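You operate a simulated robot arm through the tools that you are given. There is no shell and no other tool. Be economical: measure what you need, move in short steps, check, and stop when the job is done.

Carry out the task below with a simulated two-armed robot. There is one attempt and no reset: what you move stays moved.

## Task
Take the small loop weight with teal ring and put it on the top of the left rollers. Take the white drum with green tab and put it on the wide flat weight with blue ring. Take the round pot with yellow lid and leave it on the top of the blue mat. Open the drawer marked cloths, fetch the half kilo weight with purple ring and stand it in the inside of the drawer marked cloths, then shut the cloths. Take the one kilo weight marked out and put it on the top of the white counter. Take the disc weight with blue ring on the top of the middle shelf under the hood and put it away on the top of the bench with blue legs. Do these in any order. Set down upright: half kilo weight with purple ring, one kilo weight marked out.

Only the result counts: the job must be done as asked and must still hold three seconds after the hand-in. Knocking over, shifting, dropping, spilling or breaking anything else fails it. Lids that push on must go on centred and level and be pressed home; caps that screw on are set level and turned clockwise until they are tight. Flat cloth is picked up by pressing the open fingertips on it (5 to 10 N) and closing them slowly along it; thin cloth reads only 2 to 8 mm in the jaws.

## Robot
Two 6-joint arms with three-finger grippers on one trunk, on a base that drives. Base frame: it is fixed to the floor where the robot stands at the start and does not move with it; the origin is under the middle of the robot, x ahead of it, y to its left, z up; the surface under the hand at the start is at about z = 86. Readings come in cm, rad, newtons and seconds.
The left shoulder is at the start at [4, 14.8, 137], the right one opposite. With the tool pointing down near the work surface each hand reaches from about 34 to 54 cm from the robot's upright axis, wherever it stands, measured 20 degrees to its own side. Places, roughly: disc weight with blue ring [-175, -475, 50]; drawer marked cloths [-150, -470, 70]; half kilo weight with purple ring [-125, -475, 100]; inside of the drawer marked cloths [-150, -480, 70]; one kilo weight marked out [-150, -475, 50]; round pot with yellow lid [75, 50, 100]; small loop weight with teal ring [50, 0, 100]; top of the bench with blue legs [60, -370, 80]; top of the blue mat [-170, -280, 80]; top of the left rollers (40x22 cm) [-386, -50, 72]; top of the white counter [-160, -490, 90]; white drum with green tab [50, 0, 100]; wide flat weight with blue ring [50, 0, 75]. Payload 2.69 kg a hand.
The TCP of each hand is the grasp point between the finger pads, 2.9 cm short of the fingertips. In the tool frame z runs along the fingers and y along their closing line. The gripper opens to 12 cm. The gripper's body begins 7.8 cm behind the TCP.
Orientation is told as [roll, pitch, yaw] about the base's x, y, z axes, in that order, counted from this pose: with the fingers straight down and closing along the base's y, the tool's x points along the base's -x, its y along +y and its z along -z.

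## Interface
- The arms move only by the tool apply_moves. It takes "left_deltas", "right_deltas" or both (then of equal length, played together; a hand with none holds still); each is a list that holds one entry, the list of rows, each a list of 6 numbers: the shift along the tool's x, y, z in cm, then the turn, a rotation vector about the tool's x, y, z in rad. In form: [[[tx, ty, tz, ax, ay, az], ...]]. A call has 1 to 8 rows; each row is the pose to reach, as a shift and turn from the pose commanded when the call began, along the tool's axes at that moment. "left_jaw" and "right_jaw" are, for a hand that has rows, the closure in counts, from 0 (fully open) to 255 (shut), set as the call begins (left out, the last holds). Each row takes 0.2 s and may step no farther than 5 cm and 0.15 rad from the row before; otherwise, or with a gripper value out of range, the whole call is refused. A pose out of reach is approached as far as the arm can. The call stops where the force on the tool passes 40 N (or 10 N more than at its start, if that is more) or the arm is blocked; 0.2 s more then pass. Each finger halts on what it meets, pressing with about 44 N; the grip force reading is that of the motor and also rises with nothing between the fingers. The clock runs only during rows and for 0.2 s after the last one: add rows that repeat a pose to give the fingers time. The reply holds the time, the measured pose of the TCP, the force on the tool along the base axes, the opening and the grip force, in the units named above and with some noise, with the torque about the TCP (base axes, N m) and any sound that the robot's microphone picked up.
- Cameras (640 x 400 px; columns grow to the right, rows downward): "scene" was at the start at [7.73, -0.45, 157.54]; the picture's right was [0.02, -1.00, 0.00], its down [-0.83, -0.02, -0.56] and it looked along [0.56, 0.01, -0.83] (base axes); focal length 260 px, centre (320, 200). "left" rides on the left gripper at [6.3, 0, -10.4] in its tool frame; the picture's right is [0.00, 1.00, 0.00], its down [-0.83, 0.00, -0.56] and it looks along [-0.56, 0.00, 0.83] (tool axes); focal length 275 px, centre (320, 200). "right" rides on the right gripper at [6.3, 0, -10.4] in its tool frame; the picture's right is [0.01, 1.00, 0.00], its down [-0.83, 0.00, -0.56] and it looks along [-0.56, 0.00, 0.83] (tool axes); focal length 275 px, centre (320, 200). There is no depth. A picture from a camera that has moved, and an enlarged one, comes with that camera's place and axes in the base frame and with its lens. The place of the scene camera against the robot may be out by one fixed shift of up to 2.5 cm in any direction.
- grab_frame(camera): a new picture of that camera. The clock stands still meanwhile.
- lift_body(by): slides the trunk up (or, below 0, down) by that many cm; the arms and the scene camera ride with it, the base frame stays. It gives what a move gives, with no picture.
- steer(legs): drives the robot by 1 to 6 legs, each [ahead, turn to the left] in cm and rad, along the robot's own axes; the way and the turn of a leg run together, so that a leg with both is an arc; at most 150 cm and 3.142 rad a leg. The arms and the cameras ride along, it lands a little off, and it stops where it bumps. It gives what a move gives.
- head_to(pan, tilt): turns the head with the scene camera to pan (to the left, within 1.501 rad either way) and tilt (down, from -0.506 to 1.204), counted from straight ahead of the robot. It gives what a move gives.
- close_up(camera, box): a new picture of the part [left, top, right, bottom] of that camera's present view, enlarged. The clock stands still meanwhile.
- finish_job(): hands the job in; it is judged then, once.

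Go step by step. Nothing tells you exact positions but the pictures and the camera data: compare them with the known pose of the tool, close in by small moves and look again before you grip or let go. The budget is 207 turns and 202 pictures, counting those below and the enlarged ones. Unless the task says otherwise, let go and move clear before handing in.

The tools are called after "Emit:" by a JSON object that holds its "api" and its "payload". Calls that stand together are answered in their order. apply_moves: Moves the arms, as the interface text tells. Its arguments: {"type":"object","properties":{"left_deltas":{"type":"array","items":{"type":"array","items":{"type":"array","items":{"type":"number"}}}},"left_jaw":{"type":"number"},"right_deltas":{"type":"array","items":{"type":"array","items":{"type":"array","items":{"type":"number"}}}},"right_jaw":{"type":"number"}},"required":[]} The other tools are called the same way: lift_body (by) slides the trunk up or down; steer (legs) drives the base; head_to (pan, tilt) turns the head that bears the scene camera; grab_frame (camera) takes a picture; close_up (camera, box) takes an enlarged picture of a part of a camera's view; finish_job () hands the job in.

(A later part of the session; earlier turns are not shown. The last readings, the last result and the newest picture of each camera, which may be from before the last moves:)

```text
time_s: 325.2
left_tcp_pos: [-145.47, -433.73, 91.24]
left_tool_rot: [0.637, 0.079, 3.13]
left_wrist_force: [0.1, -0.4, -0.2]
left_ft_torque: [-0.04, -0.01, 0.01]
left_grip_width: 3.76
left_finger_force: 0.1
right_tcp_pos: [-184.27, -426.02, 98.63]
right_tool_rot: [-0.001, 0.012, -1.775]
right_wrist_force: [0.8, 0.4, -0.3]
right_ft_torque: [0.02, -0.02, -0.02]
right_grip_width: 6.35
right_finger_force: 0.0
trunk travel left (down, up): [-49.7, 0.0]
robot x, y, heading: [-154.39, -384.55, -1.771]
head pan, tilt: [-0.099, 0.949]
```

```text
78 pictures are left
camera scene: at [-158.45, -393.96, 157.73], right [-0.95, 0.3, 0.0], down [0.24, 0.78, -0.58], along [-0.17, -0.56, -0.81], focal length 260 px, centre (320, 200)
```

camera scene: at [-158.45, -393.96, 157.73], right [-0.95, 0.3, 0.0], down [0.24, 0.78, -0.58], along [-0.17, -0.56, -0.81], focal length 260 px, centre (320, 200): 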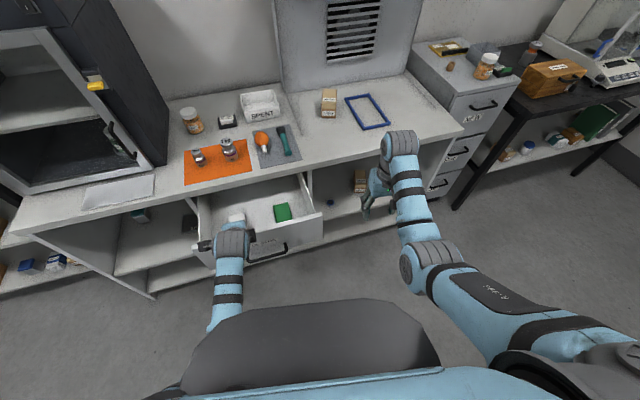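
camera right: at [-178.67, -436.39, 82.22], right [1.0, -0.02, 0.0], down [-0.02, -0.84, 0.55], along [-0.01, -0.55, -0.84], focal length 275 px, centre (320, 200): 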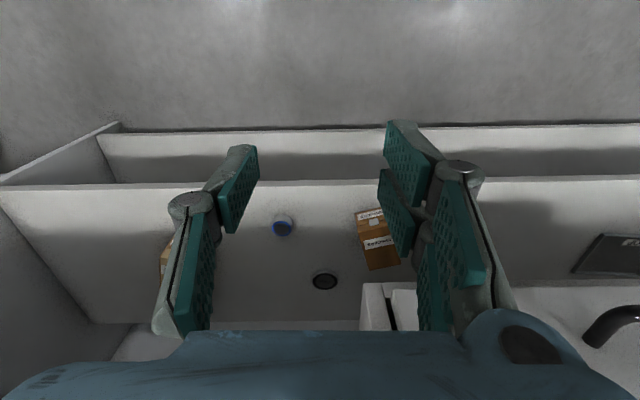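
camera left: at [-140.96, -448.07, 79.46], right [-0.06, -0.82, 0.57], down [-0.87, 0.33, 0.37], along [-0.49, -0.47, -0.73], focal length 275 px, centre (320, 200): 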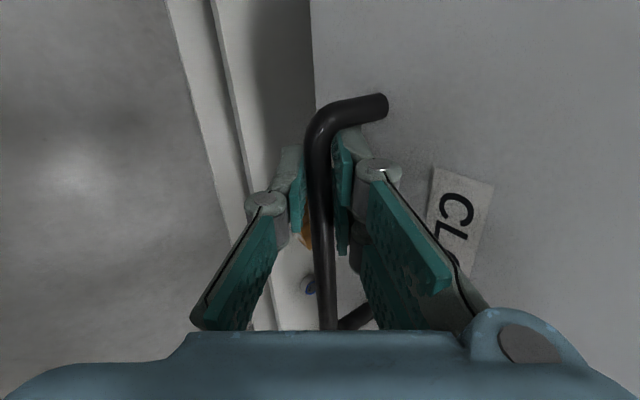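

Emit:
{"api": "apply_moves", "payload": {"left_deltas": [[[0, 1, -1.3, 0.14, 0, 0], [0, 2, -2.6, 0.28, 0, 0], [0, 3, -4, 0.42, 0, 0], [0, 4, -5.3, 0.56, 0, 0], [0, 4.8, -6.4, 0.637, -0.08, 0], [0, 4.8, -6.4, 0.637, -0.08, 0]]]}}

Emit:
{"api": "apply_moves", "payload": {"left_deltas": [[[0, 0, 0, 0, 0, -0.15], [0, 0, 0, 0, 0, -0.3], [0, 0, 0, 0, 0, -0.45], [0, 0, 0, 0, 0, -0.6], [0, 0, 0, 0, 0, -0.75], [0, 0, 0, 0, 0, -0.9], [0, 0, 0, 0, 0, -1.05], [0, 0, 0, 0, 0, -1.2]]], "left_jaw": 120}}

Emit:
{"api": "apply_moves", "payload": {"left_deltas": [[[0, 0, 0, 0, 0, -0.13], [0, 0, 0, 0, 0, -0.26], [0, 0, 0, 0, 0, -0.38], [0, 0, 0, 0, 0, -0.38]]]}}

Emit:
{"api": "grab_frame", "payload": {"camera": "left"}}

```text
time_s: 326.6
left_tcp_pos: [-146.2, -433.76, 99.31]
left_tool_rot: [-0.003, 0.004, 3.106]
left_wrist_force: [0.2, 0.2, 0.7]
left_ft_torque: [-0.02, -0.03, 0.03]
left_grip_width: 3.74
left_finger_force: 0.0
right_tcp_pos: [-184.18, -426.07, 98.58]
right_tool_rot: [0.003, 0.012, -1.773]
right_wrist_force: [0.1, 0.7, 0.2]
right_ft_torque: [-0.02, -0.01, 0.01]
right_grip_width: 6.35
right_finger_force: 0.1
trunk travel left (down, up): [-49.7, 0.0]
robot x, y, heading: [-154.06, -384.14, -1.775]
head pan, tilt: [-0.099, 0.949]
```

```text
time_s: 328.4
left_tcp_pos: [-146.12, -433.84, 99.28]
left_tool_rot: [0.003, 0.0, -1.973]
left_wrist_force: [0.3, -0.4, -0.2]
left_ft_torque: [-0.01, -0.01, 0.01]
left_grip_width: 6.35
left_finger_force: 0.1
right_tcp_pos: [-184.14, -425.99, 98.5]
right_tool_rot: [0.002, 0.013, -1.773]
right_wrist_force: [-1.4, 0.2, 0.8]
right_ft_torque: [0.03, -0.01, 0.0]
right_grip_width: 6.38
right_finger_force: 0.1
trunk travel left (down, up): [-49.7, 0.0]
robot x, y, heading: [-154.47, -384.54, -1.776]
head pan, tilt: [-0.099, 0.949]
```

```text
time_s: 329.4
left_tcp_pos: [-146.11, -433.89, 99.35]
left_tool_rot: [0.001, 0.002, -1.598]
left_wrist_force: [0.4, 0.4, -0.2]
left_ft_torque: [0.04, -0.06, -0.02]
left_grip_width: 6.32
left_finger_force: 0.0
right_tcp_pos: [-184.11, -426.06, 98.67]
right_tool_rot: [0.001, 0.012, -1.774]
right_wrist_force: [0.4, -0.5, -0.1]
right_ft_torque: [0.02, 0.01, 0.03]
right_grip_width: 6.34
right_finger_force: 0.0
trunk travel left (down, up): [-49.7, 0.0]
robot x, y, heading: [-154.24, -384.37, -1.774]
head pan, tilt: [-0.099, 0.949]
```

```text
77 pictures are left
camera left: at [-146.13, -427.61, 109.82], right [1.0, -0.03, 0.0], down [-0.03, -0.83, 0.55], along [-0.01, -0.55, -0.83], focal length 275 px, centre (320, 200)
```

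left: 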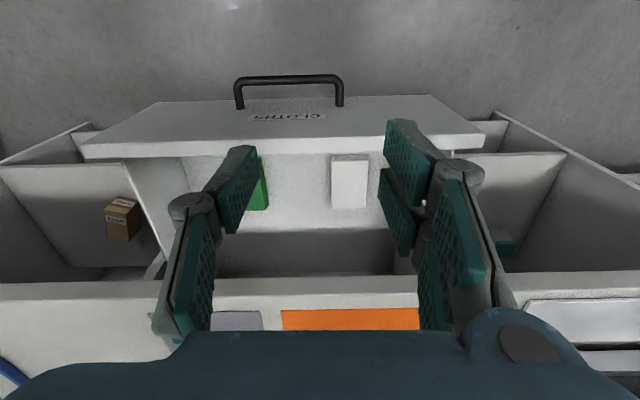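

Interior spot at about (-149.5,-449.5) is free. With the drawer open I can't drive close, so I'll pick the half kilo with a forward-tilted tool from about P=(-150,-405).

Emit:
{"api": "steer", "payload": {"legs": [[0, 0.41], [21, 0], [0, -0.22]]}}

Emit:
{"api": "apply_moves", "payload": {"left_deltas": [[[0.5, 0, 0, 0, -0.14, 0], [1, 0, 0, 0, -0.28, 0], [1.5, 0, 0, 0, -0.42, 0], [2, 0, 0, 0, -0.55, 0], [2, 0, 0, 0, -0.55, 0]]]}}

Emit:
{"api": "grab_frame", "payload": {"camera": "left"}}

Emit:
{"api": "grab_frame", "payload": {"camera": "scene"}}

```text
time_s: 333.0
left_tcp_pos: [-132.68, -451.79, 99.3]
left_tool_rot: [0.0, 0.002, -1.411]
left_wrist_force: [-0.9, 0.1, 0.1]
left_ft_torque: [0.02, 0.03, 0.01]
left_grip_width: 6.34
left_finger_force: 0.1
right_tcp_pos: [-171.52, -451.13, 98.75]
right_tool_rot: [-0.001, 0.012, -1.585]
right_wrist_force: [-0.5, 0.5, -0.1]
right_ft_torque: [-0.01, -0.03, 0.01]
right_grip_width: 6.33
right_finger_force: 0.1
trunk travel left (down, up): [-49.7, 0.0]
robot x, y, heading: [-150.08, -404.89, -1.584]
head pan, tilt: [-0.099, 0.949]
```

```text
time_s: 334.2
left_tcp_pos: [-132.31, -449.93, 99.57]
left_tool_rot: [0.027, -0.56, -1.42]
left_wrist_force: [0.3, 0.6, 0.7]
left_ft_torque: [0.0, -0.01, 0.03]
left_grip_width: 6.37
left_finger_force: 0.0
right_tcp_pos: [-171.52, -451.26, 98.54]
right_tool_rot: [0.001, 0.011, -1.582]
right_wrist_force: [0.0, -0.2, -1.0]
right_ft_torque: [-0.02, 0.01, -0.01]
right_grip_width: 6.33
right_finger_force: 0.1
trunk travel left (down, up): [-49.7, 0.0]
robot x, y, heading: [-149.93, -404.92, -1.588]
head pan, tilt: [-0.099, 0.949]
```

```text
76 pictures are left
camera left: at [-134.28, -439.37, 105.09], right [0.99, 0.16, 0.02], down [0.04, -0.41, 0.91], along [0.16, -0.9, -0.41], focal length 275 px, centre (320, 200)
```

left: 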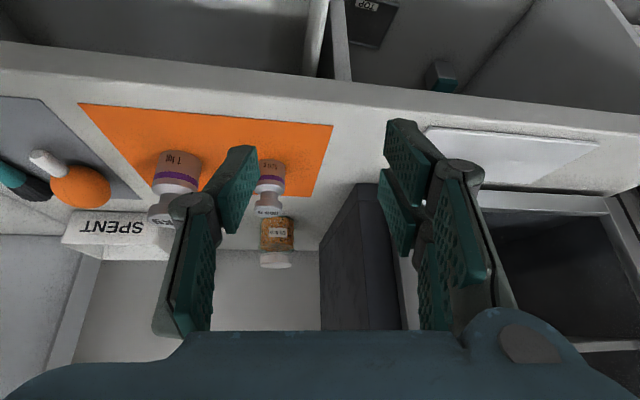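

```text
75 pictures are left
camera scene: at [-152.46, -414.57, 157.71], right [-0.99, 0.11, 0.0], down [0.09, 0.81, -0.58], along [-0.07, -0.58, -0.81], focal length 260 px, centre (320, 200)
```

scene: 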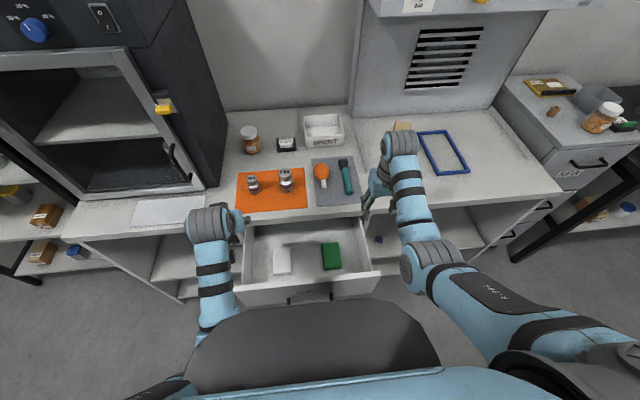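

Emit:
{"api": "lift_body", "payload": {"by": -8}}

Emit:
{"api": "apply_moves", "payload": {"left_deltas": [[[-3.2, -3.2, -0.24, 0, 0, 0], [-6, -3.7, 1.5, 0, 0, 0], [-8.5, -4.2, 3.1, 0, 0, 0], [-8.5, -4.2, 3.1, 0, 0, 0]]]}}

Emit:
{"api": "grab_frame", "payload": {"camera": "left"}}

```text
time_s: 335.4
left_tcp_pos: [-132.37, -449.96, 91.51]
left_tool_rot: [0.023, -0.557, -1.42]
left_wrist_force: [0.4, 0.6, 0.6]
left_ft_torque: [-0.02, -0.02, 0.0]
left_grip_width: 6.35
left_finger_force: 0.0
right_tcp_pos: [-171.52, -451.3, 90.74]
right_tool_rot: [0.002, 0.012, -1.583]
right_wrist_force: [0.5, 0.2, 0.8]
right_ft_torque: [-0.01, 0.01, 0.0]
right_grip_width: 6.34
right_finger_force: 0.0
trunk travel left (down, up): [-41.7, 8.0]
robot x, y, heading: [-150.13, -404.65, -1.591]
head pan, tilt: [-0.099, 0.949]
```

```text
time_s: 336.4
left_tcp_pos: [-136.06, -458.98, 93.27]
left_tool_rot: [0.002, -0.549, -1.412]
left_wrist_force: [0.5, -0.8, -0.6]
left_ft_torque: [0.0, -0.02, 0.01]
left_grip_width: 6.33
left_finger_force: 0.0
right_tcp_pos: [-171.57, -451.13, 90.67]
right_tool_rot: [0.001, 0.009, -1.585]
right_wrist_force: [0.2, -0.3, -0.1]
right_ft_torque: [-0.02, 0.02, -0.02]
right_grip_width: 6.34
right_finger_force: 0.2
trunk travel left (down, up): [-41.7, 8.0]
robot x, y, heading: [-150.36, -404.55, -1.585]
head pan, tilt: [-0.099, 0.949]
```

```text
74 pictures are left
camera left: at [-137.89, -448.49, 98.88], right [0.99, 0.16, 0.0], down [0.06, -0.41, 0.91], along [0.14, -0.9, -0.42], focal length 275 px, centre (320, 200)
```

left: 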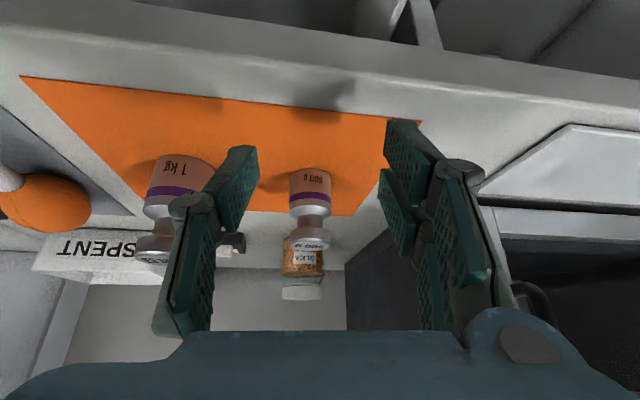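

Emit:
{"api": "apply_moves", "payload": {"left_deltas": [[[-2.5, -0.4, 1.6, 0, 0, 0], [-5.0, -0.76, 3.2, 0, 0, 0], [-5.0, -0.76, 3.2, 0, 0, 0]]]}}

Emit:
{"api": "grab_frame", "payload": {"camera": "left"}}

```text
time_s: 337.2
left_tcp_pos: [-135.72, -464.84, 93.1]
left_tool_rot: [0.004, -0.549, -1.412]
left_wrist_force: [0.1, -0.4, 0.2]
left_ft_torque: [-0.02, 0.0, 0.01]
left_grip_width: 6.35
left_finger_force: 0.0
right_tcp_pos: [-171.5, -451.12, 90.66]
right_tool_rot: [0.002, 0.009, -1.584]
right_wrist_force: [-0.4, -0.2, -0.4]
right_ft_torque: [-0.04, -0.01, 0.0]
right_grip_width: 6.38
right_finger_force: 0.0
trunk travel left (down, up): [-41.7, 8.0]
robot x, y, heading: [-150.0, -404.64, -1.585]
head pan, tilt: [-0.099, 0.949]
```

```text
73 pictures are left
camera left: at [-137.56, -454.31, 98.7], right [0.99, 0.16, 0.01], down [0.06, -0.41, 0.91], along [0.14, -0.9, -0.42], focal length 275 px, centre (320, 200)
```

left: 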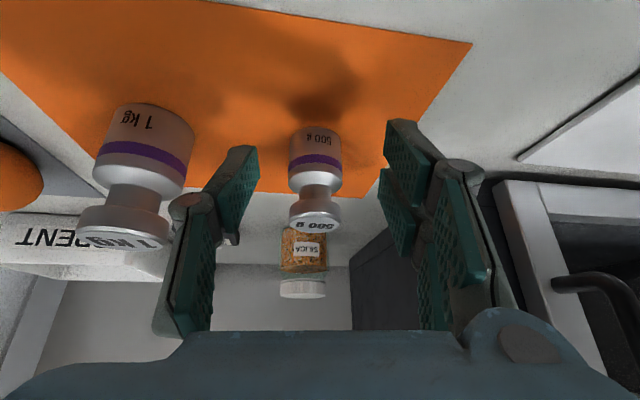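

Emit:
{"api": "apply_moves", "payload": {"left_deltas": [[[-1.0, -0.4, 0.6, 0, 0, 0], [-1.0, -0.4, 0.6, 0, 0, 0]]]}}

Emit:
{"api": "apply_moves", "payload": {"left_deltas": [[[0, 0, 0, 0, 0, 0], [0, 0, 0, 0, 0, 0], [0, 0, 0, 0, 0, 0]]], "left_jaw": 255}}

Emit:
{"api": "grab_frame", "payload": {"camera": "left"}}

```text
time_s: 337.8
left_tcp_pos: [-136.1, -466.23, 92.92]
left_tool_rot: [0.005, -0.55, -1.413]
left_wrist_force: [0.5, 0.4, 0.4]
left_ft_torque: [-0.03, -0.01, 0.02]
left_grip_width: 6.32
left_finger_force: 0.0
right_tcp_pos: [-171.62, -451.12, 90.62]
right_tool_rot: [0.003, 0.013, -1.584]
right_wrist_force: [0.9, 0.1, 0.1]
right_ft_torque: [0.0, 0.0, 0.01]
right_grip_width: 6.35
right_finger_force: 0.0
trunk travel left (down, up): [-41.7, 8.0]
robot x, y, heading: [-150.24, -404.79, -1.583]
head pan, tilt: [-0.099, 0.949]
```

```text
time_s: 338.6
left_tcp_pos: [-136.05, -466.23, 92.98]
left_tool_rot: [0.005, -0.549, -1.413]
left_wrist_force: [0.2, 1.3, -0.3]
left_ft_torque: [0.01, 0.01, 0.02]
left_grip_width: 0.0
left_finger_force: 28.6
right_tcp_pos: [-171.64, -451.24, 90.66]
right_tool_rot: [0.001, 0.012, -1.586]
right_wrist_force: [-0.3, 0.6, 0.1]
right_ft_torque: [-0.03, 0.0, 0.01]
right_grip_width: 6.33
right_finger_force: 0.0
trunk travel left (down, up): [-41.7, 8.0]
robot x, y, heading: [-150.32, -404.65, -1.587]
head pan, tilt: [-0.099, 0.949]
```

```text
72 pictures are left
camera left: at [-137.84, -455.66, 98.67], right [0.99, 0.16, 0.01], down [0.06, -0.41, 0.91], along [0.14, -0.9, -0.42], focal length 275 px, centre (320, 200)
```

left: 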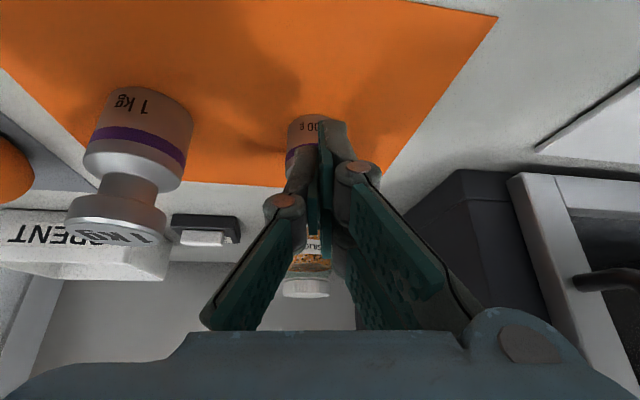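

Emit:
{"api": "apply_moves", "payload": {"left_deltas": [[[0.8, 0, -0.5, 0, 0, 0], [0.8, 0, -0.5, 0, 0, 0], [0.8, 0, -0.5, 0, 0, 0]]], "left_jaw": 120}}

Emit:
{"api": "apply_moves", "payload": {"left_deltas": [[[-0.3, -0.6, 1.9, 0, 0, 0], [-2.3, -1.2, 3.76, 0, 0, 0], [-2.3, -1.2, 3.76, 0, 0, 0]]]}}

Emit:
{"api": "grab_frame", "payload": {"camera": "left"}}

```text
time_s: 339.4
left_tcp_pos: [-136.21, -465.36, 92.89]
left_tool_rot: [0.004, -0.549, -1.411]
left_wrist_force: [0.0, -0.4, 0.9]
left_ft_torque: [0.03, 0.01, 0.02]
left_grip_width: 6.35
left_finger_force: 0.1
right_tcp_pos: [-171.55, -451.22, 90.8]
right_tool_rot: [0.001, 0.012, -1.585]
right_wrist_force: [0.9, -0.3, -0.3]
right_ft_torque: [-0.01, -0.01, -0.02]
right_grip_width: 6.36
right_finger_force: 0.0
trunk travel left (down, up): [-41.7, 8.0]
robot x, y, heading: [-149.83, -404.71, -1.591]
head pan, tilt: [-0.099, 0.949]
```

```text
time_s: 340.2
left_tcp_pos: [-136.67, -469.42, 91.06]
left_tool_rot: [0.002, -0.55, -1.412]
left_wrist_force: [-0.5, 0.0, -0.3]
left_ft_torque: [-0.02, -0.02, -0.02]
left_grip_width: 6.34
left_finger_force: 0.2
right_tcp_pos: [-171.64, -451.15, 90.82]
right_tool_rot: [0.001, 0.009, -1.585]
right_wrist_force: [-0.3, 0.7, -0.2]
right_ft_torque: [-0.04, -0.03, -0.02]
right_grip_width: 6.3
right_finger_force: 0.1
trunk travel left (down, up): [-41.7, 8.0]
robot x, y, heading: [-150.42, -404.71, -1.586]
head pan, tilt: [-0.099, 0.949]
```

```text
71 pictures are left
camera left: at [-138.57, -458.78, 96.81], right [0.99, 0.16, 0.0], down [0.06, -0.41, 0.91], along [0.14, -0.9, -0.42], focal length 275 px, centre (320, 200)
```

left: 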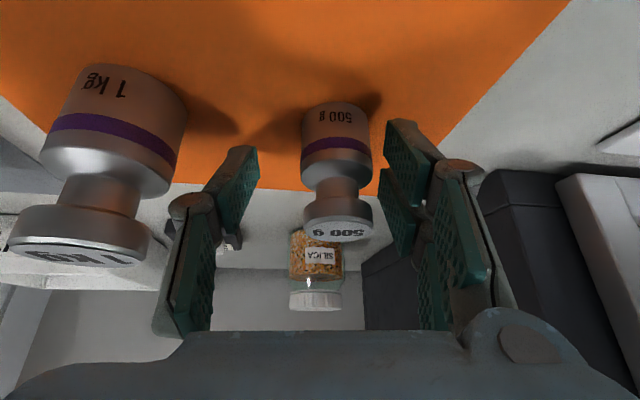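

Emit:
{"api": "apply_moves", "payload": {"left_deltas": [[[-0.7, 0.5, 0.4, 0, 0, 0], [-0.7, 0.5, 0.4, 0, 0, 0]]]}}

Emit:
{"api": "apply_moves", "payload": {"left_deltas": [[[0, 0, 0, 0, 0, 0], [0, 0, 0, 0, 0, 0], [0, 0, 0, 0, 0, 0]]], "left_jaw": 255}}

Emit:
{"api": "grab_frame", "payload": {"camera": "left"}}

```text
time_s: 340.8
left_tcp_pos: [-136.02, -469.43, 91.25]
left_tool_rot: [0.004, -0.549, -1.412]
left_wrist_force: [0.1, 0.3, 0.2]
left_ft_torque: [0.0, 0.02, 0.01]
left_grip_width: 6.36
left_finger_force: 0.0
left hand out of reach, approached as far as the arm can: row 1, 2
right_tcp_pos: [-171.53, -451.19, 90.74]
right_tool_rot: [0.003, 0.012, -1.585]
right_wrist_force: [0.1, 0.0, -0.7]
right_ft_torque: [-0.01, 0.0, 0.01]
right_grip_width: 6.35
right_finger_force: 0.1
trunk travel left (down, up): [-41.7, 8.0]
robot x, y, heading: [-149.95, -404.42, -1.583]
head pan, tilt: [-0.099, 0.949]
```

```text
time_s: 341.6
left_tcp_pos: [-136.02, -469.6, 91.34]
left_tool_rot: [0.003, -0.55, -1.411]
left_wrist_force: [0.5, -0.2, 1.0]
left_ft_torque: [-0.06, -0.04, -0.03]
left_grip_width: 3.73
left_finger_force: 44.2
right_tcp_pos: [-171.79, -451.16, 90.68]
right_tool_rot: [0.002, 0.012, -1.584]
right_wrist_force: [0.5, -0.5, 0.8]
right_ft_torque: [0.02, -0.03, -0.03]
right_grip_width: 6.36
right_finger_force: 0.1
trunk travel left (down, up): [-41.7, 8.0]
robot x, y, heading: [-150.15, -404.75, -1.588]
head pan, tilt: [-0.099, 0.949]
```

```text
70 pictures are left
camera left: at [-137.81, -458.82, 97.01], right [0.99, 0.16, 0.01], down [0.06, -0.41, 0.91], along [0.14, -0.9, -0.42], focal length 275 px, centre (320, 200)
```

left: 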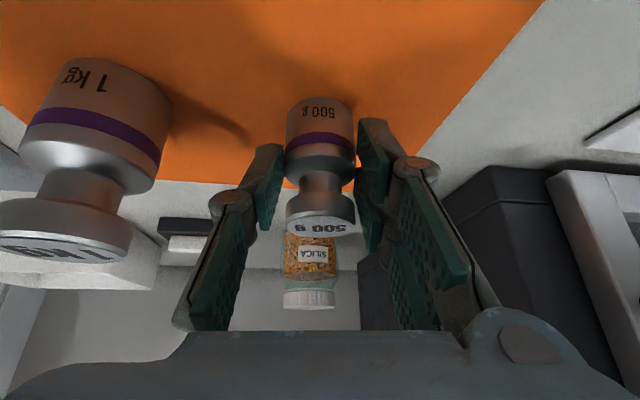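

Emit:
{"api": "lift_body", "payload": {"by": 7}}

Emit:
{"api": "grab_frame", "payload": {"camera": "left"}}

```text
time_s: 342.7
left_tcp_pos: [-135.95, -469.54, 98.19]
left_tool_rot: [0.002, -0.548, -1.413]
left_wrist_force: [-0.2, 0.9, -5.0]
left_ft_torque: [0.08, 0.04, -0.02]
left_grip_width: 3.74
left_finger_force: 43.8
right_tcp_pos: [-171.55, -451.31, 97.57]
right_tool_rot: [0.002, 0.012, -1.586]
right_wrist_force: [0.4, -0.3, 0.5]
right_ft_torque: [-0.02, -0.01, 0.0]
right_grip_width: 6.33
right_finger_force: 0.1
trunk travel left (down, up): [-48.7, 1.0]
robot x, y, heading: [-150.13, -404.46, -1.588]
head pan, tilt: [-0.099, 0.949]
```

```text
69 pictures are left
camera left: at [-137.82, -458.91, 103.94], right [0.99, 0.16, 0.01], down [0.06, -0.42, 0.91], along [0.14, -0.9, -0.42], focal length 275 px, centre (320, 200)
```

left: 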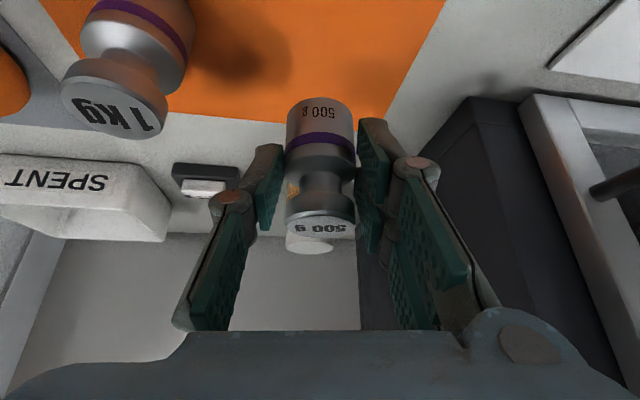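

Emit:
{"api": "steer", "payload": {"legs": [[-13, 0], [0, -0.245]]}}

Emit:
{"api": "grab_frame", "payload": {"camera": "scene"}}

```text
time_s: 344.8
left_tcp_pos: [-152.18, -458.18, 98.25]
left_tool_rot: [0.003, -0.55, -1.66]
left_wrist_force: [-0.1, -0.4, -4.6]
left_ft_torque: [0.09, -0.04, 0.0]
left_grip_width: 3.71
left_finger_force: 43.9
right_tcp_pos: [-182.1, -431.76, 97.79]
right_tool_rot: [0.002, 0.013, -1.836]
right_wrist_force: [0.0, 0.1, 0.1]
right_ft_torque: [-0.03, -0.02, 0.03]
right_grip_width: 6.34
right_finger_force: 0.0
trunk travel left (down, up): [-48.7, 1.0]
robot x, y, heading: [-150.13, -391.87, -1.834]
head pan, tilt: [-0.099, 0.949]
```

```text
68 pictures are left
camera scene: at [-154.45, -401.34, 156.77], right [-0.93, 0.36, 0.0], down [0.29, 0.76, -0.58], along [-0.21, -0.54, -0.81], focal length 260 px, centre (320, 200)
```

scene: 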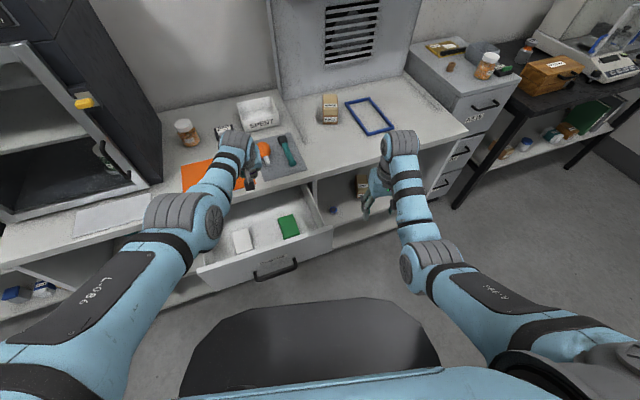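

Emit:
{"api": "apply_moves", "payload": {"left_deltas": [[[3.1, -0.4, -1.9, 0, 0, 0], [6.2, -0.8, -3.8, 0, 0, 0], [9.2, -1.3, -5.6, 0, 0, 0], [9.2, -1.3, -5.6, 0, 0, 0]]]}}

Emit:
{"api": "grab_frame", "payload": {"camera": "left"}}

```text
time_s: 346.0
left_tcp_pos: [-150.32, -449.26, 99.52]
left_tool_rot: [0.048, -0.585, -1.661]
left_wrist_force: [0.6, -0.4, -5.5]
left_ft_torque: [0.07, 0.01, -0.01]
left_grip_width: 3.73
left_finger_force: 43.7
right_tcp_pos: [-182.21, -431.85, 97.72]
right_tool_rot: [0.001, 0.013, -1.835]
right_wrist_force: [-0.5, -0.3, -0.9]
right_ft_torque: [0.02, -0.02, -0.02]
right_grip_width: 6.35
right_finger_force: 0.1
trunk travel left (down, up): [-48.7, 1.0]
robot x, y, heading: [-149.81, -391.67, -1.832]
head pan, tilt: [-0.099, 0.949]
stopped in row 4 (left hand): the arm was blocked; the commanded pose is now the measured one
```

```text
67 pictures are left
camera left: at [-149.82, -438.35, 104.81], right [1.0, -0.07, 0.04], down [-0.07, -0.38, 0.92], along [-0.05, -0.92, -0.39], focal length 275 px, centre (320, 200)
```

left: 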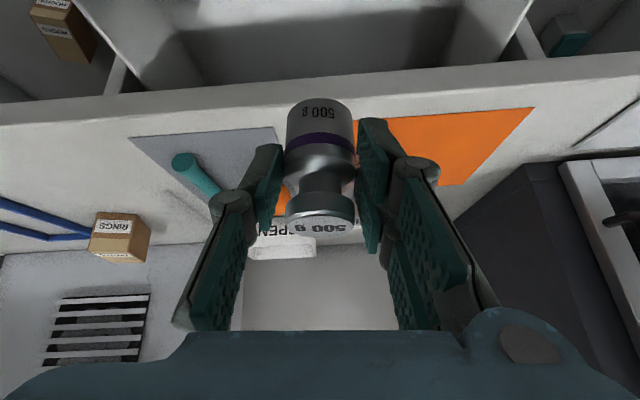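

Emit:
{"api": "steer", "payload": {"legs": [[-2, -0.03]]}}

Emit:
{"api": "lift_body", "payload": {"by": -17}}

Emit:
{"api": "grab_frame", "payload": {"camera": "left"}}

Emit:
{"api": "grab_frame", "payload": {"camera": "scene"}}

```text
time_s: 346.8
left_tcp_pos: [-151.36, -447.7, 99.16]
left_tool_rot: [0.048, -0.577, -1.692]
left_wrist_force: [-0.4, -1.5, -5.7]
left_ft_torque: [0.13, 0.02, 0.0]
left_grip_width: 3.73
left_finger_force: 44.2
right_tcp_pos: [-182.81, -429.31, 97.44]
right_tool_rot: [0.001, 0.016, -1.864]
right_wrist_force: [-0.6, -1.6, -0.2]
right_ft_torque: [0.08, 0.03, -0.03]
right_grip_width: 6.34
right_finger_force: 0.1
trunk travel left (down, up): [-48.7, 1.0]
robot x, y, heading: [-149.24, -390.05, -1.864]
head pan, tilt: [-0.099, 0.949]
```

```text
time_s: 348.7
left_tcp_pos: [-151.29, -447.42, 82.32]
left_tool_rot: [0.049, -0.582, -1.69]
left_wrist_force: [-0.2, 0.9, -5.0]
left_ft_torque: [0.07, 0.0, 0.02]
left_grip_width: 3.72
left_finger_force: 44.0
right_tcp_pos: [-182.91, -428.85, 80.53]
right_tool_rot: [0.002, 0.012, -1.864]
right_wrist_force: [-0.8, -0.1, 0.1]
right_ft_torque: [0.01, 0.01, -0.02]
right_grip_width: 6.33
right_finger_force: 0.1
trunk travel left (down, up): [-31.7, 18.0]
robot x, y, heading: [-149.5, -390.16, -1.86]
head pan, tilt: [-0.099, 0.949]
```

```text
66 pictures are left
camera left: at [-150.58, -436.36, 87.72], right [0.99, -0.1, 0.04], down [-0.08, -0.38, 0.92], along [-0.07, -0.92, -0.39], focal length 275 px, centre (320, 200)
```

left: 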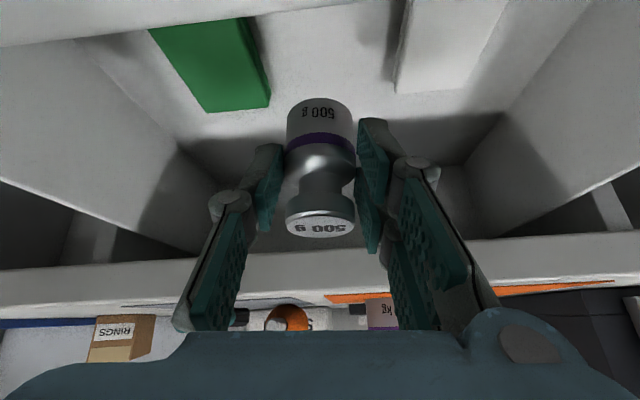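

```text
65 pictures are left
camera scene: at [-154.26, -399.37, 139.7], right [-0.92, 0.38, 0.0], down [0.31, 0.75, -0.58], along [-0.22, -0.54, -0.81], focal length 260 px, centre (320, 200)
```

scene: 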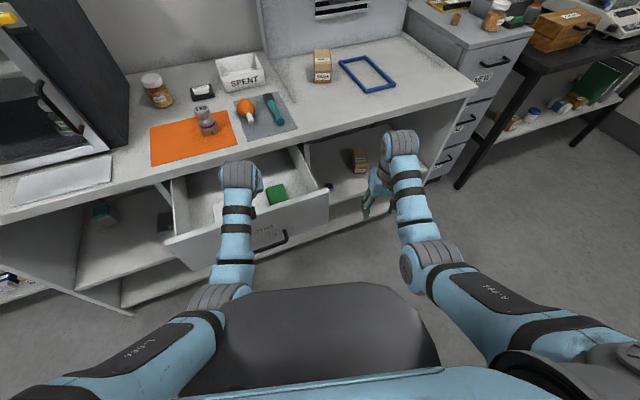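

Emit:
{"api": "steer", "payload": {"legs": [[4.4, 0.02]]}}

Emit:
{"api": "grab_frame", "payload": {"camera": "left"}}

```text
time_s: 349.6
left_tcp_pos: [-151.39, -450.91, 82.75]
left_tool_rot: [0.049, -0.59, -1.67]
left_wrist_force: [0.3, 1.3, -4.6]
left_ft_torque: [0.04, 0.0, -0.02]
left_grip_width: 3.71
left_finger_force: 44.2
right_tcp_pos: [-183.07, -433.25, 80.94]
right_tool_rot: [0.001, 0.003, -1.844]
right_wrist_force: [-0.2, 0.7, 0.0]
right_ft_torque: [-0.08, -0.01, 0.04]
right_grip_width: 6.35
right_finger_force: 0.0
trunk travel left (down, up): [-31.7, 18.0]
robot x, y, heading: [-150.57, -394.18, -1.842]
head pan, tilt: [-0.099, 0.949]
```

```text
64 pictures are left
camera left: at [-150.69, -439.89, 88.01], right [1.0, -0.08, 0.04], down [-0.07, -0.38, 0.92], along [-0.05, -0.92, -0.38], focal length 275 px, centre (320, 200)
```

left: 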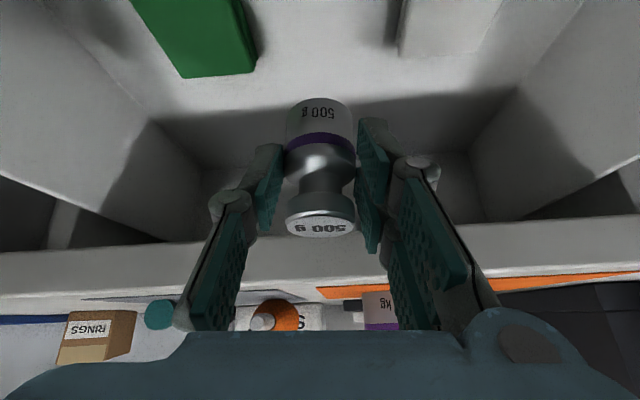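

Emit:
{"api": "lift_body", "payload": {"by": -7.5}}

Emit:
{"api": "grab_frame", "payload": {"camera": "left"}}

```text
time_s: 350.4
left_tcp_pos: [-151.21, -451.55, 78.21]
left_tool_rot: [0.048, -0.596, -1.666]
left_wrist_force: [1.6, 1.1, 17.8]
left_ft_torque: [2.74, 0.22, -0.34]
left_grip_width: 3.71
left_finger_force: 43.8
right_tcp_pos: [-183.12, -433.6, 75.64]
right_tool_rot: [0.001, 0.009, -1.842]
right_wrist_force: [-0.5, 0.0, 0.5]
right_ft_torque: [0.01, 0.04, 0.02]
right_grip_width: 6.36
right_finger_force: 0.1
trunk travel left (down, up): [-26.8, 23.0]
robot x, y, heading: [-150.93, -394.14, -1.843]
head pan, tilt: [-0.099, 0.949]
stopped: the force on the tool passed its limit at 65 N (the readings are from after the stop); the commanded pose is now the measured one
```

```text
63 pictures are left
camera left: at [-150.74, -440.54, 83.29], right [1.0, -0.07, 0.04], down [-0.07, -0.37, 0.93], along [-0.05, -0.93, -0.37], focal length 275 px, centre (320, 200)
```

left: 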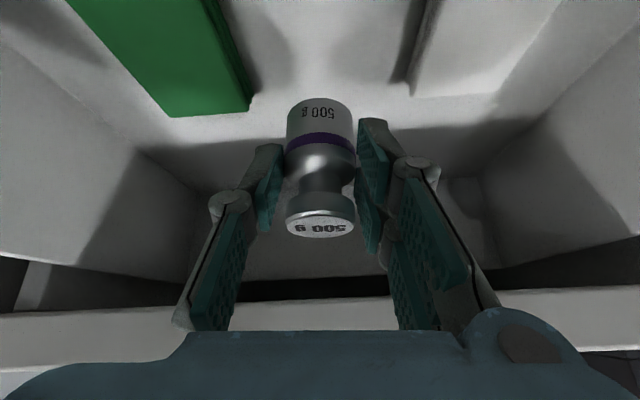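

The camera under the tilted tool met the drawer front. I'll lift slightly, go further in so it clears behind the panel, then lower.

Emit:
{"api": "lift_body", "payload": {"by": 0.8}}

Emit:
{"api": "steer", "payload": {"legs": [[4.5, 0.02]]}}

Emit:
{"api": "grab_frame", "payload": {"camera": "left"}}

Emit:
{"api": "grab_frame", "payload": {"camera": "scene"}}

```text
time_s: 350.9
left_tcp_pos: [-151.31, -451.64, 78.65]
left_tool_rot: [0.05, -0.593, -1.669]
left_wrist_force: [0.1, 0.1, -4.4]
left_ft_torque: [0.11, -0.03, -0.03]
left_grip_width: 3.72
left_finger_force: 43.6
right_tcp_pos: [-183.23, -433.55, 76.45]
right_tool_rot: [0.001, 0.013, -1.841]
right_wrist_force: [0.5, 0.4, -0.4]
right_ft_torque: [0.0, 0.03, 0.06]
right_grip_width: 6.36
right_finger_force: 0.1
trunk travel left (down, up): [-27.6, 22.2]
robot x, y, heading: [-150.68, -393.97, -1.842]
head pan, tilt: [-0.099, 0.949]
```

```text
time_s: 351.8
left_tcp_pos: [-151.16, -455.6, 79.03]
left_tool_rot: [0.047, -0.598, -1.65]
left_wrist_force: [0.4, 0.2, -4.2]
left_ft_torque: [0.06, 0.01, 0.0]
left_grip_width: 3.75
left_finger_force: 43.9
right_tcp_pos: [-183.45, -438.23, 76.86]
right_tool_rot: [0.003, 0.005, -1.824]
right_wrist_force: [0.3, 0.9, 0.3]
right_ft_torque: [-0.03, 0.01, -0.03]
right_grip_width: 6.37
right_finger_force: 0.0
trunk travel left (down, up): [-27.6, 22.2]
robot x, y, heading: [-152.07, -398.67, -1.826]
head pan, tilt: [-0.099, 0.949]
```

```text
62 pictures are left
camera left: at [-150.93, -444.53, 84.16], right [1.0, -0.06, 0.04], down [-0.06, -0.37, 0.93], along [-0.04, -0.93, -0.37], focal length 275 px, centre (320, 200)
```

left: 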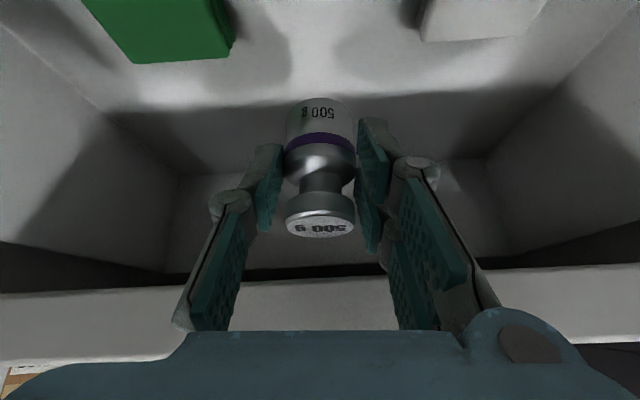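

```text
61 pictures are left
camera scene: at [-156.1, -407.16, 135.64], right [-0.94, 0.35, 0.0], down [0.28, 0.76, -0.59], along [-0.2, -0.55, -0.81], focal length 260 px, centre (320, 200)
```

scene: 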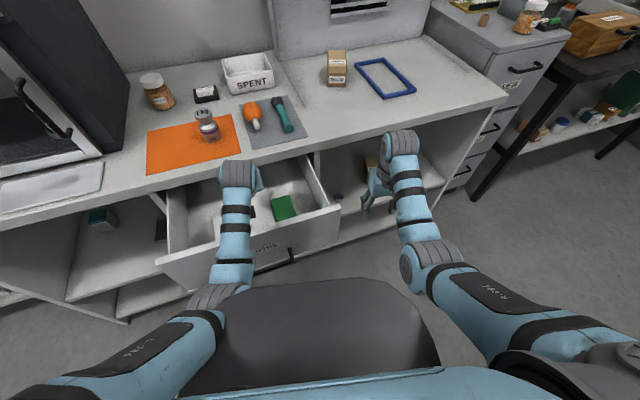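

Emit:
{"api": "lift_body", "payload": {"by": -5.5}}

Emit:
{"api": "grab_frame", "payload": {"camera": "left"}}

```text
time_s: 352.8
left_tcp_pos: [-151.38, -455.92, 73.17]
left_tool_rot: [0.049, -0.591, -1.649]
left_wrist_force: [0.2, 0.1, -4.9]
left_ft_torque: [0.09, -0.03, 0.0]
left_grip_width: 3.71
left_finger_force: 44.1
right_tcp_pos: [-183.6, -438.67, 71.06]
right_tool_rot: [0.001, 0.013, -1.823]
right_wrist_force: [0.6, 1.1, -0.1]
right_ft_torque: [0.01, 0.0, -0.01]
right_grip_width: 6.36
right_finger_force: 0.0
trunk travel left (down, up): [-22.1, 27.7]
robot x, y, heading: [-151.82, -398.44, -1.829]
head pan, tilt: [-0.099, 0.949]
```

```text
60 pictures are left
camera left: at [-151.02, -444.96, 78.42], right [1.0, -0.06, 0.04], down [-0.06, -0.38, 0.92], along [-0.03, -0.92, -0.38], focal length 275 px, centre (320, 200)
```

left: 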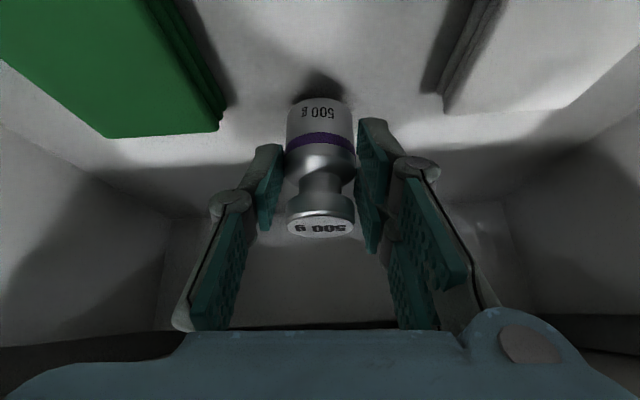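

Emit:
{"api": "lift_body", "payload": {"by": -1.8}}

Emit:
{"api": "grab_frame", "payload": {"camera": "left"}}

```text
time_s: 353.4
left_tcp_pos: [-151.27, -455.66, 71.98]
left_tool_rot: [0.048, -0.605, -1.648]
left_wrist_force: [7.1, -0.7, 35.1]
left_ft_torque: [-0.02, -0.07, 0.0]
left_grip_width: 3.81
left_finger_force: 43.6
right_tcp_pos: [-183.56, -438.22, 69.45]
right_tool_rot: [0.002, 0.008, -1.822]
right_wrist_force: [1.0, 0.0, 0.5]
right_ft_torque: [0.03, 0.01, 0.0]
right_grip_width: 6.37
right_finger_force: 0.0
trunk travel left (down, up): [-20.3, 29.5]
robot x, y, heading: [-151.93, -398.44, -1.824]
head pan, tilt: [-0.099, 0.949]
```

```text
59 pictures are left
camera left: at [-150.96, -444.73, 77.09], right [1.0, -0.05, 0.04], down [-0.06, -0.36, 0.93], along [-0.03, -0.93, -0.37], focal length 275 px, centre (320, 200)
```

left: 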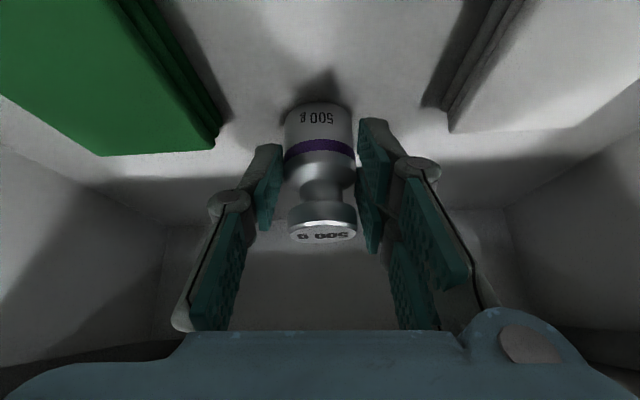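

Emit:
{"api": "lift_body", "payload": {"by": 0.4}}

Emit:
{"api": "apply_moves", "payload": {"left_deltas": [[[0, 0, 0, 0, 0, 0], [0, 0, 0, 0, 0, 0], [0, 0, 0, 0, 0, 0]]], "left_jaw": 120}}

Emit:
{"api": "grab_frame", "payload": {"camera": "left"}}

```text
time_s: 354.0
left_tcp_pos: [-151.35, -455.75, 72.04]
left_tool_rot: [0.05, -0.596, -1.649]
left_wrist_force: [5.3, -0.5, 19.9]
left_ft_torque: [-0.76, -0.09, 0.17]
left_grip_width: 3.74
left_finger_force: 44.2
right_tcp_pos: [-183.61, -438.39, 69.82]
right_tool_rot: [0.0, 0.008, -1.823]
right_wrist_force: [-0.1, -0.6, -0.3]
right_ft_torque: [0.02, 0.02, -0.04]
right_grip_width: 6.34
right_finger_force: 0.1
trunk travel left (down, up): [-20.7, 29.1]
robot x, y, heading: [-152.15, -398.64, -1.824]
head pan, tilt: [-0.099, 0.949]
```

```text
time_s: 354.8
left_tcp_pos: [-151.35, -455.89, 71.91]
left_tool_rot: [0.049, -0.592, -1.648]
left_wrist_force: [-0.7, -0.2, -0.5]
left_ft_torque: [0.0, 0.0, 0.03]
left_grip_width: 6.33
left_finger_force: 0.1
right_tcp_pos: [-183.48, -438.69, 69.65]
right_tool_rot: [0.0, 0.012, -1.823]
right_wrist_force: [-0.8, 1.0, 0.3]
right_ft_torque: [-0.02, -0.03, 0.02]
right_grip_width: 6.37
right_finger_force: 0.1
trunk travel left (down, up): [-20.7, 29.1]
robot x, y, heading: [-151.68, -398.37, -1.824]
head pan, tilt: [-0.099, 0.949]
```

```text
58 pictures are left
camera left: at [-151.05, -444.95, 77.02], right [1.0, -0.06, 0.04], down [-0.06, -0.38, 0.92], along [-0.04, -0.92, -0.38], focal length 275 px, centre (320, 200)
```

left: 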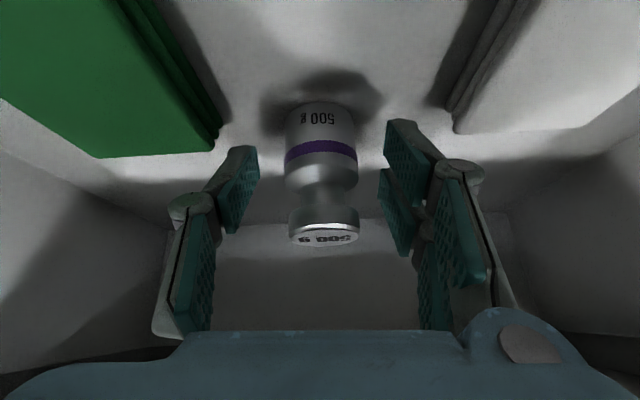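

Emit:
{"api": "lift_body", "payload": {"by": 7}}

Emit:
{"api": "steer", "payload": {"legs": [[-5, 0]]}}

Emit:
{"api": "lift_body", "payload": {"by": 10}}

Emit:
{"api": "grab_frame", "payload": {"camera": "scene"}}

```text
time_s: 355.9
left_tcp_pos: [-151.37, -455.97, 78.64]
left_tool_rot: [0.05, -0.593, -1.649]
left_wrist_force: [-0.7, 0.3, -0.4]
left_ft_torque: [0.02, -0.01, -0.01]
left_grip_width: 6.35
left_finger_force: 0.0
right_tcp_pos: [-183.56, -438.51, 76.7]
right_tool_rot: [0.002, 0.012, -1.824]
right_wrist_force: [0.0, 0.1, -0.5]
right_ft_torque: [-0.02, 0.02, -0.01]
right_grip_width: 6.34
right_finger_force: 0.0
trunk travel left (down, up): [-27.7, 22.1]
robot x, y, heading: [-151.84, -398.34, -1.83]
head pan, tilt: [-0.099, 0.949]
```

```text
time_s: 356.8
left_tcp_pos: [-150.16, -451.36, 78.61]
left_tool_rot: [0.052, -0.589, -1.653]
left_wrist_force: [-0.5, 0.4, -0.3]
left_ft_torque: [0.02, 0.02, 0.01]
left_grip_width: 6.32
left_finger_force: 0.1
right_tcp_pos: [-182.46, -433.83, 76.39]
right_tool_rot: [0.002, 0.016, -1.827]
right_wrist_force: [-0.9, -0.1, -0.3]
right_ft_torque: [0.01, 0.03, -0.02]
right_grip_width: 6.32
right_finger_force: 0.0
trunk travel left (down, up): [-27.7, 22.1]
robot x, y, heading: [-151.01, -393.73, -1.823]
head pan, tilt: [-0.099, 0.949]
```

```text
time_s: 358.1
left_tcp_pos: [-150.2, -451.08, 88.77]
left_tool_rot: [0.049, -0.594, -1.652]
left_wrist_force: [-0.4, 0.3, 0.3]
left_ft_torque: [0.02, 0.03, -0.01]
left_grip_width: 6.35
left_finger_force: 0.0
right_tcp_pos: [-182.45, -433.79, 86.43]
right_tool_rot: [0.003, 0.012, -1.827]
right_wrist_force: [-0.2, -0.3, 0.2]
right_ft_torque: [-0.02, -0.02, -0.01]
right_grip_width: 6.36
right_finger_force: 0.1
trunk travel left (down, up): [-37.7, 12.1]
robot x, y, heading: [-150.43, -393.62, -1.827]
head pan, tilt: [-0.099, 0.949]
```

```text
57 pictures are left
camera scene: at [-155.05, -403.06, 145.66], right [-0.94, 0.35, 0.0], down [0.28, 0.76, -0.58], along [-0.2, -0.55, -0.81], focal length 260 px, centre (320, 200)
```

scene: 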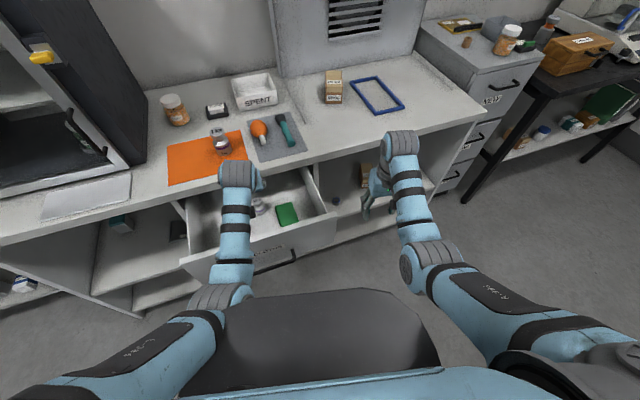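

Half kilo stands in the drawer. Now back off, close the jaw, lower to panel height above the handle, and push the drawer shut.

Emit:
{"api": "steer", "payload": {"legs": [[-27, 0]]}}

Emit:
{"api": "apply_moves", "payload": {"left_deltas": [[[0, 0, 0, 0, 0, 0], [0, 0, 0, 0, 0, 0], [0, 0, 0, 0, 0, 0]]], "left_jaw": 255}}

Emit:
{"api": "lift_body", "payload": {"by": -11.8}}

Emit:
{"api": "steer", "payload": {"legs": [[12, 0]]}}

Emit:
{"api": "grab_frame", "payload": {"camera": "left"}}

Emit:
{"api": "grab_frame", "payload": {"camera": "scene"}}

```text
time_s: 360.2
left_tcp_pos: [-140.89, -428.83, 91.94]
left_tool_rot: [0.085, -0.671, -1.644]
left_wrist_force: [0.9, -0.6, -0.8]
left_ft_torque: [-0.03, -0.01, 0.01]
left_grip_width: 6.34
left_finger_force: 0.0
right_tcp_pos: [-175.41, -408.67, 86.98]
right_tool_rot: [-0.002, -0.001, -1.823]
right_wrist_force: [0.0, -0.1, 0.1]
right_ft_torque: [-0.04, -0.02, 0.03]
right_grip_width: 6.33
right_finger_force: 0.0
trunk travel left (down, up): [-37.7, 12.1]
robot x, y, heading: [-144.02, -369.39, -1.821]
head pan, tilt: [-0.099, 0.949]
stopped in leg 1: the robot was blocked; the commanded pose is now the measured one
```

```text
time_s: 361.0
left_tcp_pos: [-140.9, -428.65, 91.5]
left_tool_rot: [0.091, -0.661, -1.645]
left_wrist_force: [-0.2, -0.2, -1.7]
left_ft_torque: [-0.04, 0.0, 0.03]
left_grip_width: 0.04
left_finger_force: 28.8
right_tcp_pos: [-175.67, -408.7, 86.88]
right_tool_rot: [-0.001, 0.003, -1.825]
right_wrist_force: [-0.2, -0.3, -0.3]
right_ft_torque: [-0.01, 0.0, 0.01]
right_grip_width: 6.36
right_finger_force: 0.2
trunk travel left (down, up): [-37.7, 12.1]
robot x, y, heading: [-144.38, -369.06, -1.82]
head pan, tilt: [-0.099, 0.949]
```

```text
time_s: 362.5
left_tcp_pos: [-141.6, -426.77, 79.34]
left_tool_rot: [0.077, -0.652, -1.646]
left_wrist_force: [0.0, -0.4, 0.0]
left_ft_torque: [-0.01, -0.05, 0.02]
left_grip_width: 0.0
left_finger_force: 28.4
right_tcp_pos: [-175.63, -407.7, 75.48]
right_tool_rot: [0.0, -0.01, -1.824]
right_wrist_force: [-0.3, -0.6, 0.8]
right_ft_torque: [0.03, -0.01, -0.01]
right_grip_width: 6.35
right_finger_force: 0.1
trunk travel left (down, up): [-25.9, 23.9]
robot x, y, heading: [-144.47, -369.07, -1.821]
head pan, tilt: [-0.099, 0.949]
```

```text
time_s: 363.7
left_tcp_pos: [-144.73, -438.36, 79.76]
left_tool_rot: [0.077, -0.657, -1.648]
left_wrist_force: [-0.1, -0.9, 0.5]
left_ft_torque: [0.02, 0.02, 0.03]
left_grip_width: 0.0
left_finger_force: 28.6
right_tcp_pos: [-178.59, -419.29, 75.53]
right_tool_rot: [0.003, -0.01, -1.826]
right_wrist_force: [-0.7, 0.5, 0.2]
right_ft_torque: [0.0, 0.01, 0.02]
right_grip_width: 6.33
right_finger_force: 0.0
trunk travel left (down, up): [-25.9, 23.9]
robot x, y, heading: [-146.88, -380.77, -1.816]
head pan, tilt: [-0.099, 0.949]
```

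```text
56 pictures are left
camera left: at [-144.67, -427.12, 84.27], right [1.0, -0.03, 0.06], down [-0.07, -0.32, 0.95], along [-0.01, -0.95, -0.32], focal length 275 px, centre (320, 200)
```

left: 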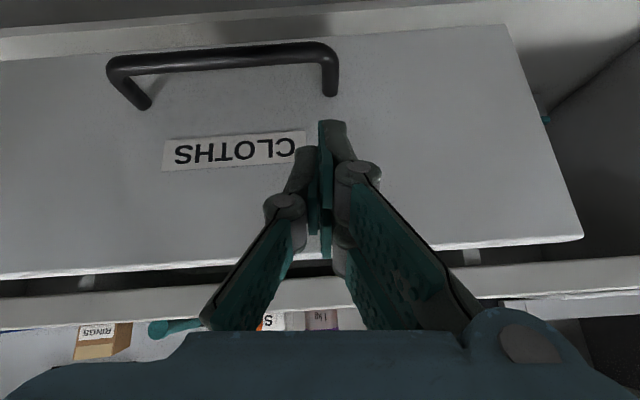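

```text
55 pictures are left
camera scene: at [-151.6, -390.07, 133.92], right [-0.94, 0.34, 0.0], down [0.28, 0.76, -0.58], along [-0.2, -0.55, -0.81], focal length 260 px, centre (320, 200)
```

scene: 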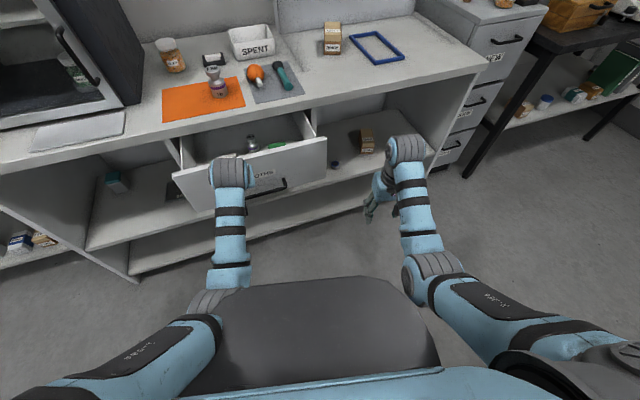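

Emit:
{"api": "lift_body", "payload": {"by": -2.3}}

Emit:
{"api": "steer", "payload": {"legs": [[12, 0]]}}

Emit:
{"api": "grab_frame", "payload": {"camera": "left"}}

```text
time_s: 364.4
left_tcp_pos: [-144.61, -438.65, 77.41]
left_tool_rot: [0.079, -0.655, -1.648]
left_wrist_force: [0.1, 0.5, 0.6]
left_ft_torque: [0.0, 0.0, 0.03]
left_grip_width: 0.01
left_finger_force: 29.2
right_tcp_pos: [-178.58, -419.4, 73.18]
right_tool_rot: [0.003, -0.008, -1.825]
right_wrist_force: [0.5, -0.5, -0.2]
right_ft_torque: [-0.01, 0.01, 0.0]
right_grip_width: 6.33
right_finger_force: 0.2
trunk travel left (down, up): [-23.6, 26.2]
robot x, y, heading: [-147.31, -380.68, -1.818]
head pan, tilt: [-0.099, 0.949]
```

```text
time_s: 365.6
left_tcp_pos: [-147.41, -450.04, 77.55]
left_tool_rot: [0.075, -0.656, -1.646]
left_wrist_force: [-0.5, -0.5, 0.4]
left_ft_torque: [-0.02, -0.01, 0.02]
left_grip_width: 0.0
left_finger_force: 28.4
right_tcp_pos: [-181.43, -430.94, 73.21]
right_tool_rot: [0.002, -0.011, -1.825]
right_wrist_force: [0.5, -0.8, 0.2]
right_ft_torque: [-0.02, -0.01, 0.01]
right_grip_width: 6.36
right_finger_force: 0.0
trunk travel left (down, up): [-23.6, 26.2]
robot x, y, heading: [-149.93, -392.23, -1.817]
head pan, tilt: [-0.099, 0.949]
```

```text
54 pictures are left
camera left: at [-147.49, -438.74, 81.97], right [1.0, -0.03, 0.06], down [-0.07, -0.32, 0.95], along [-0.01, -0.95, -0.32], focal length 275 px, centre (320, 200)
```

left: 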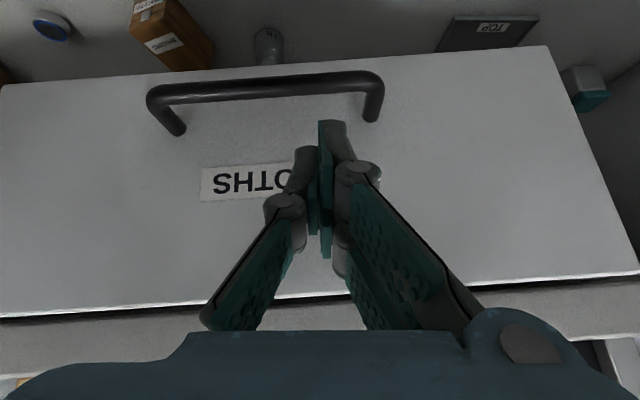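

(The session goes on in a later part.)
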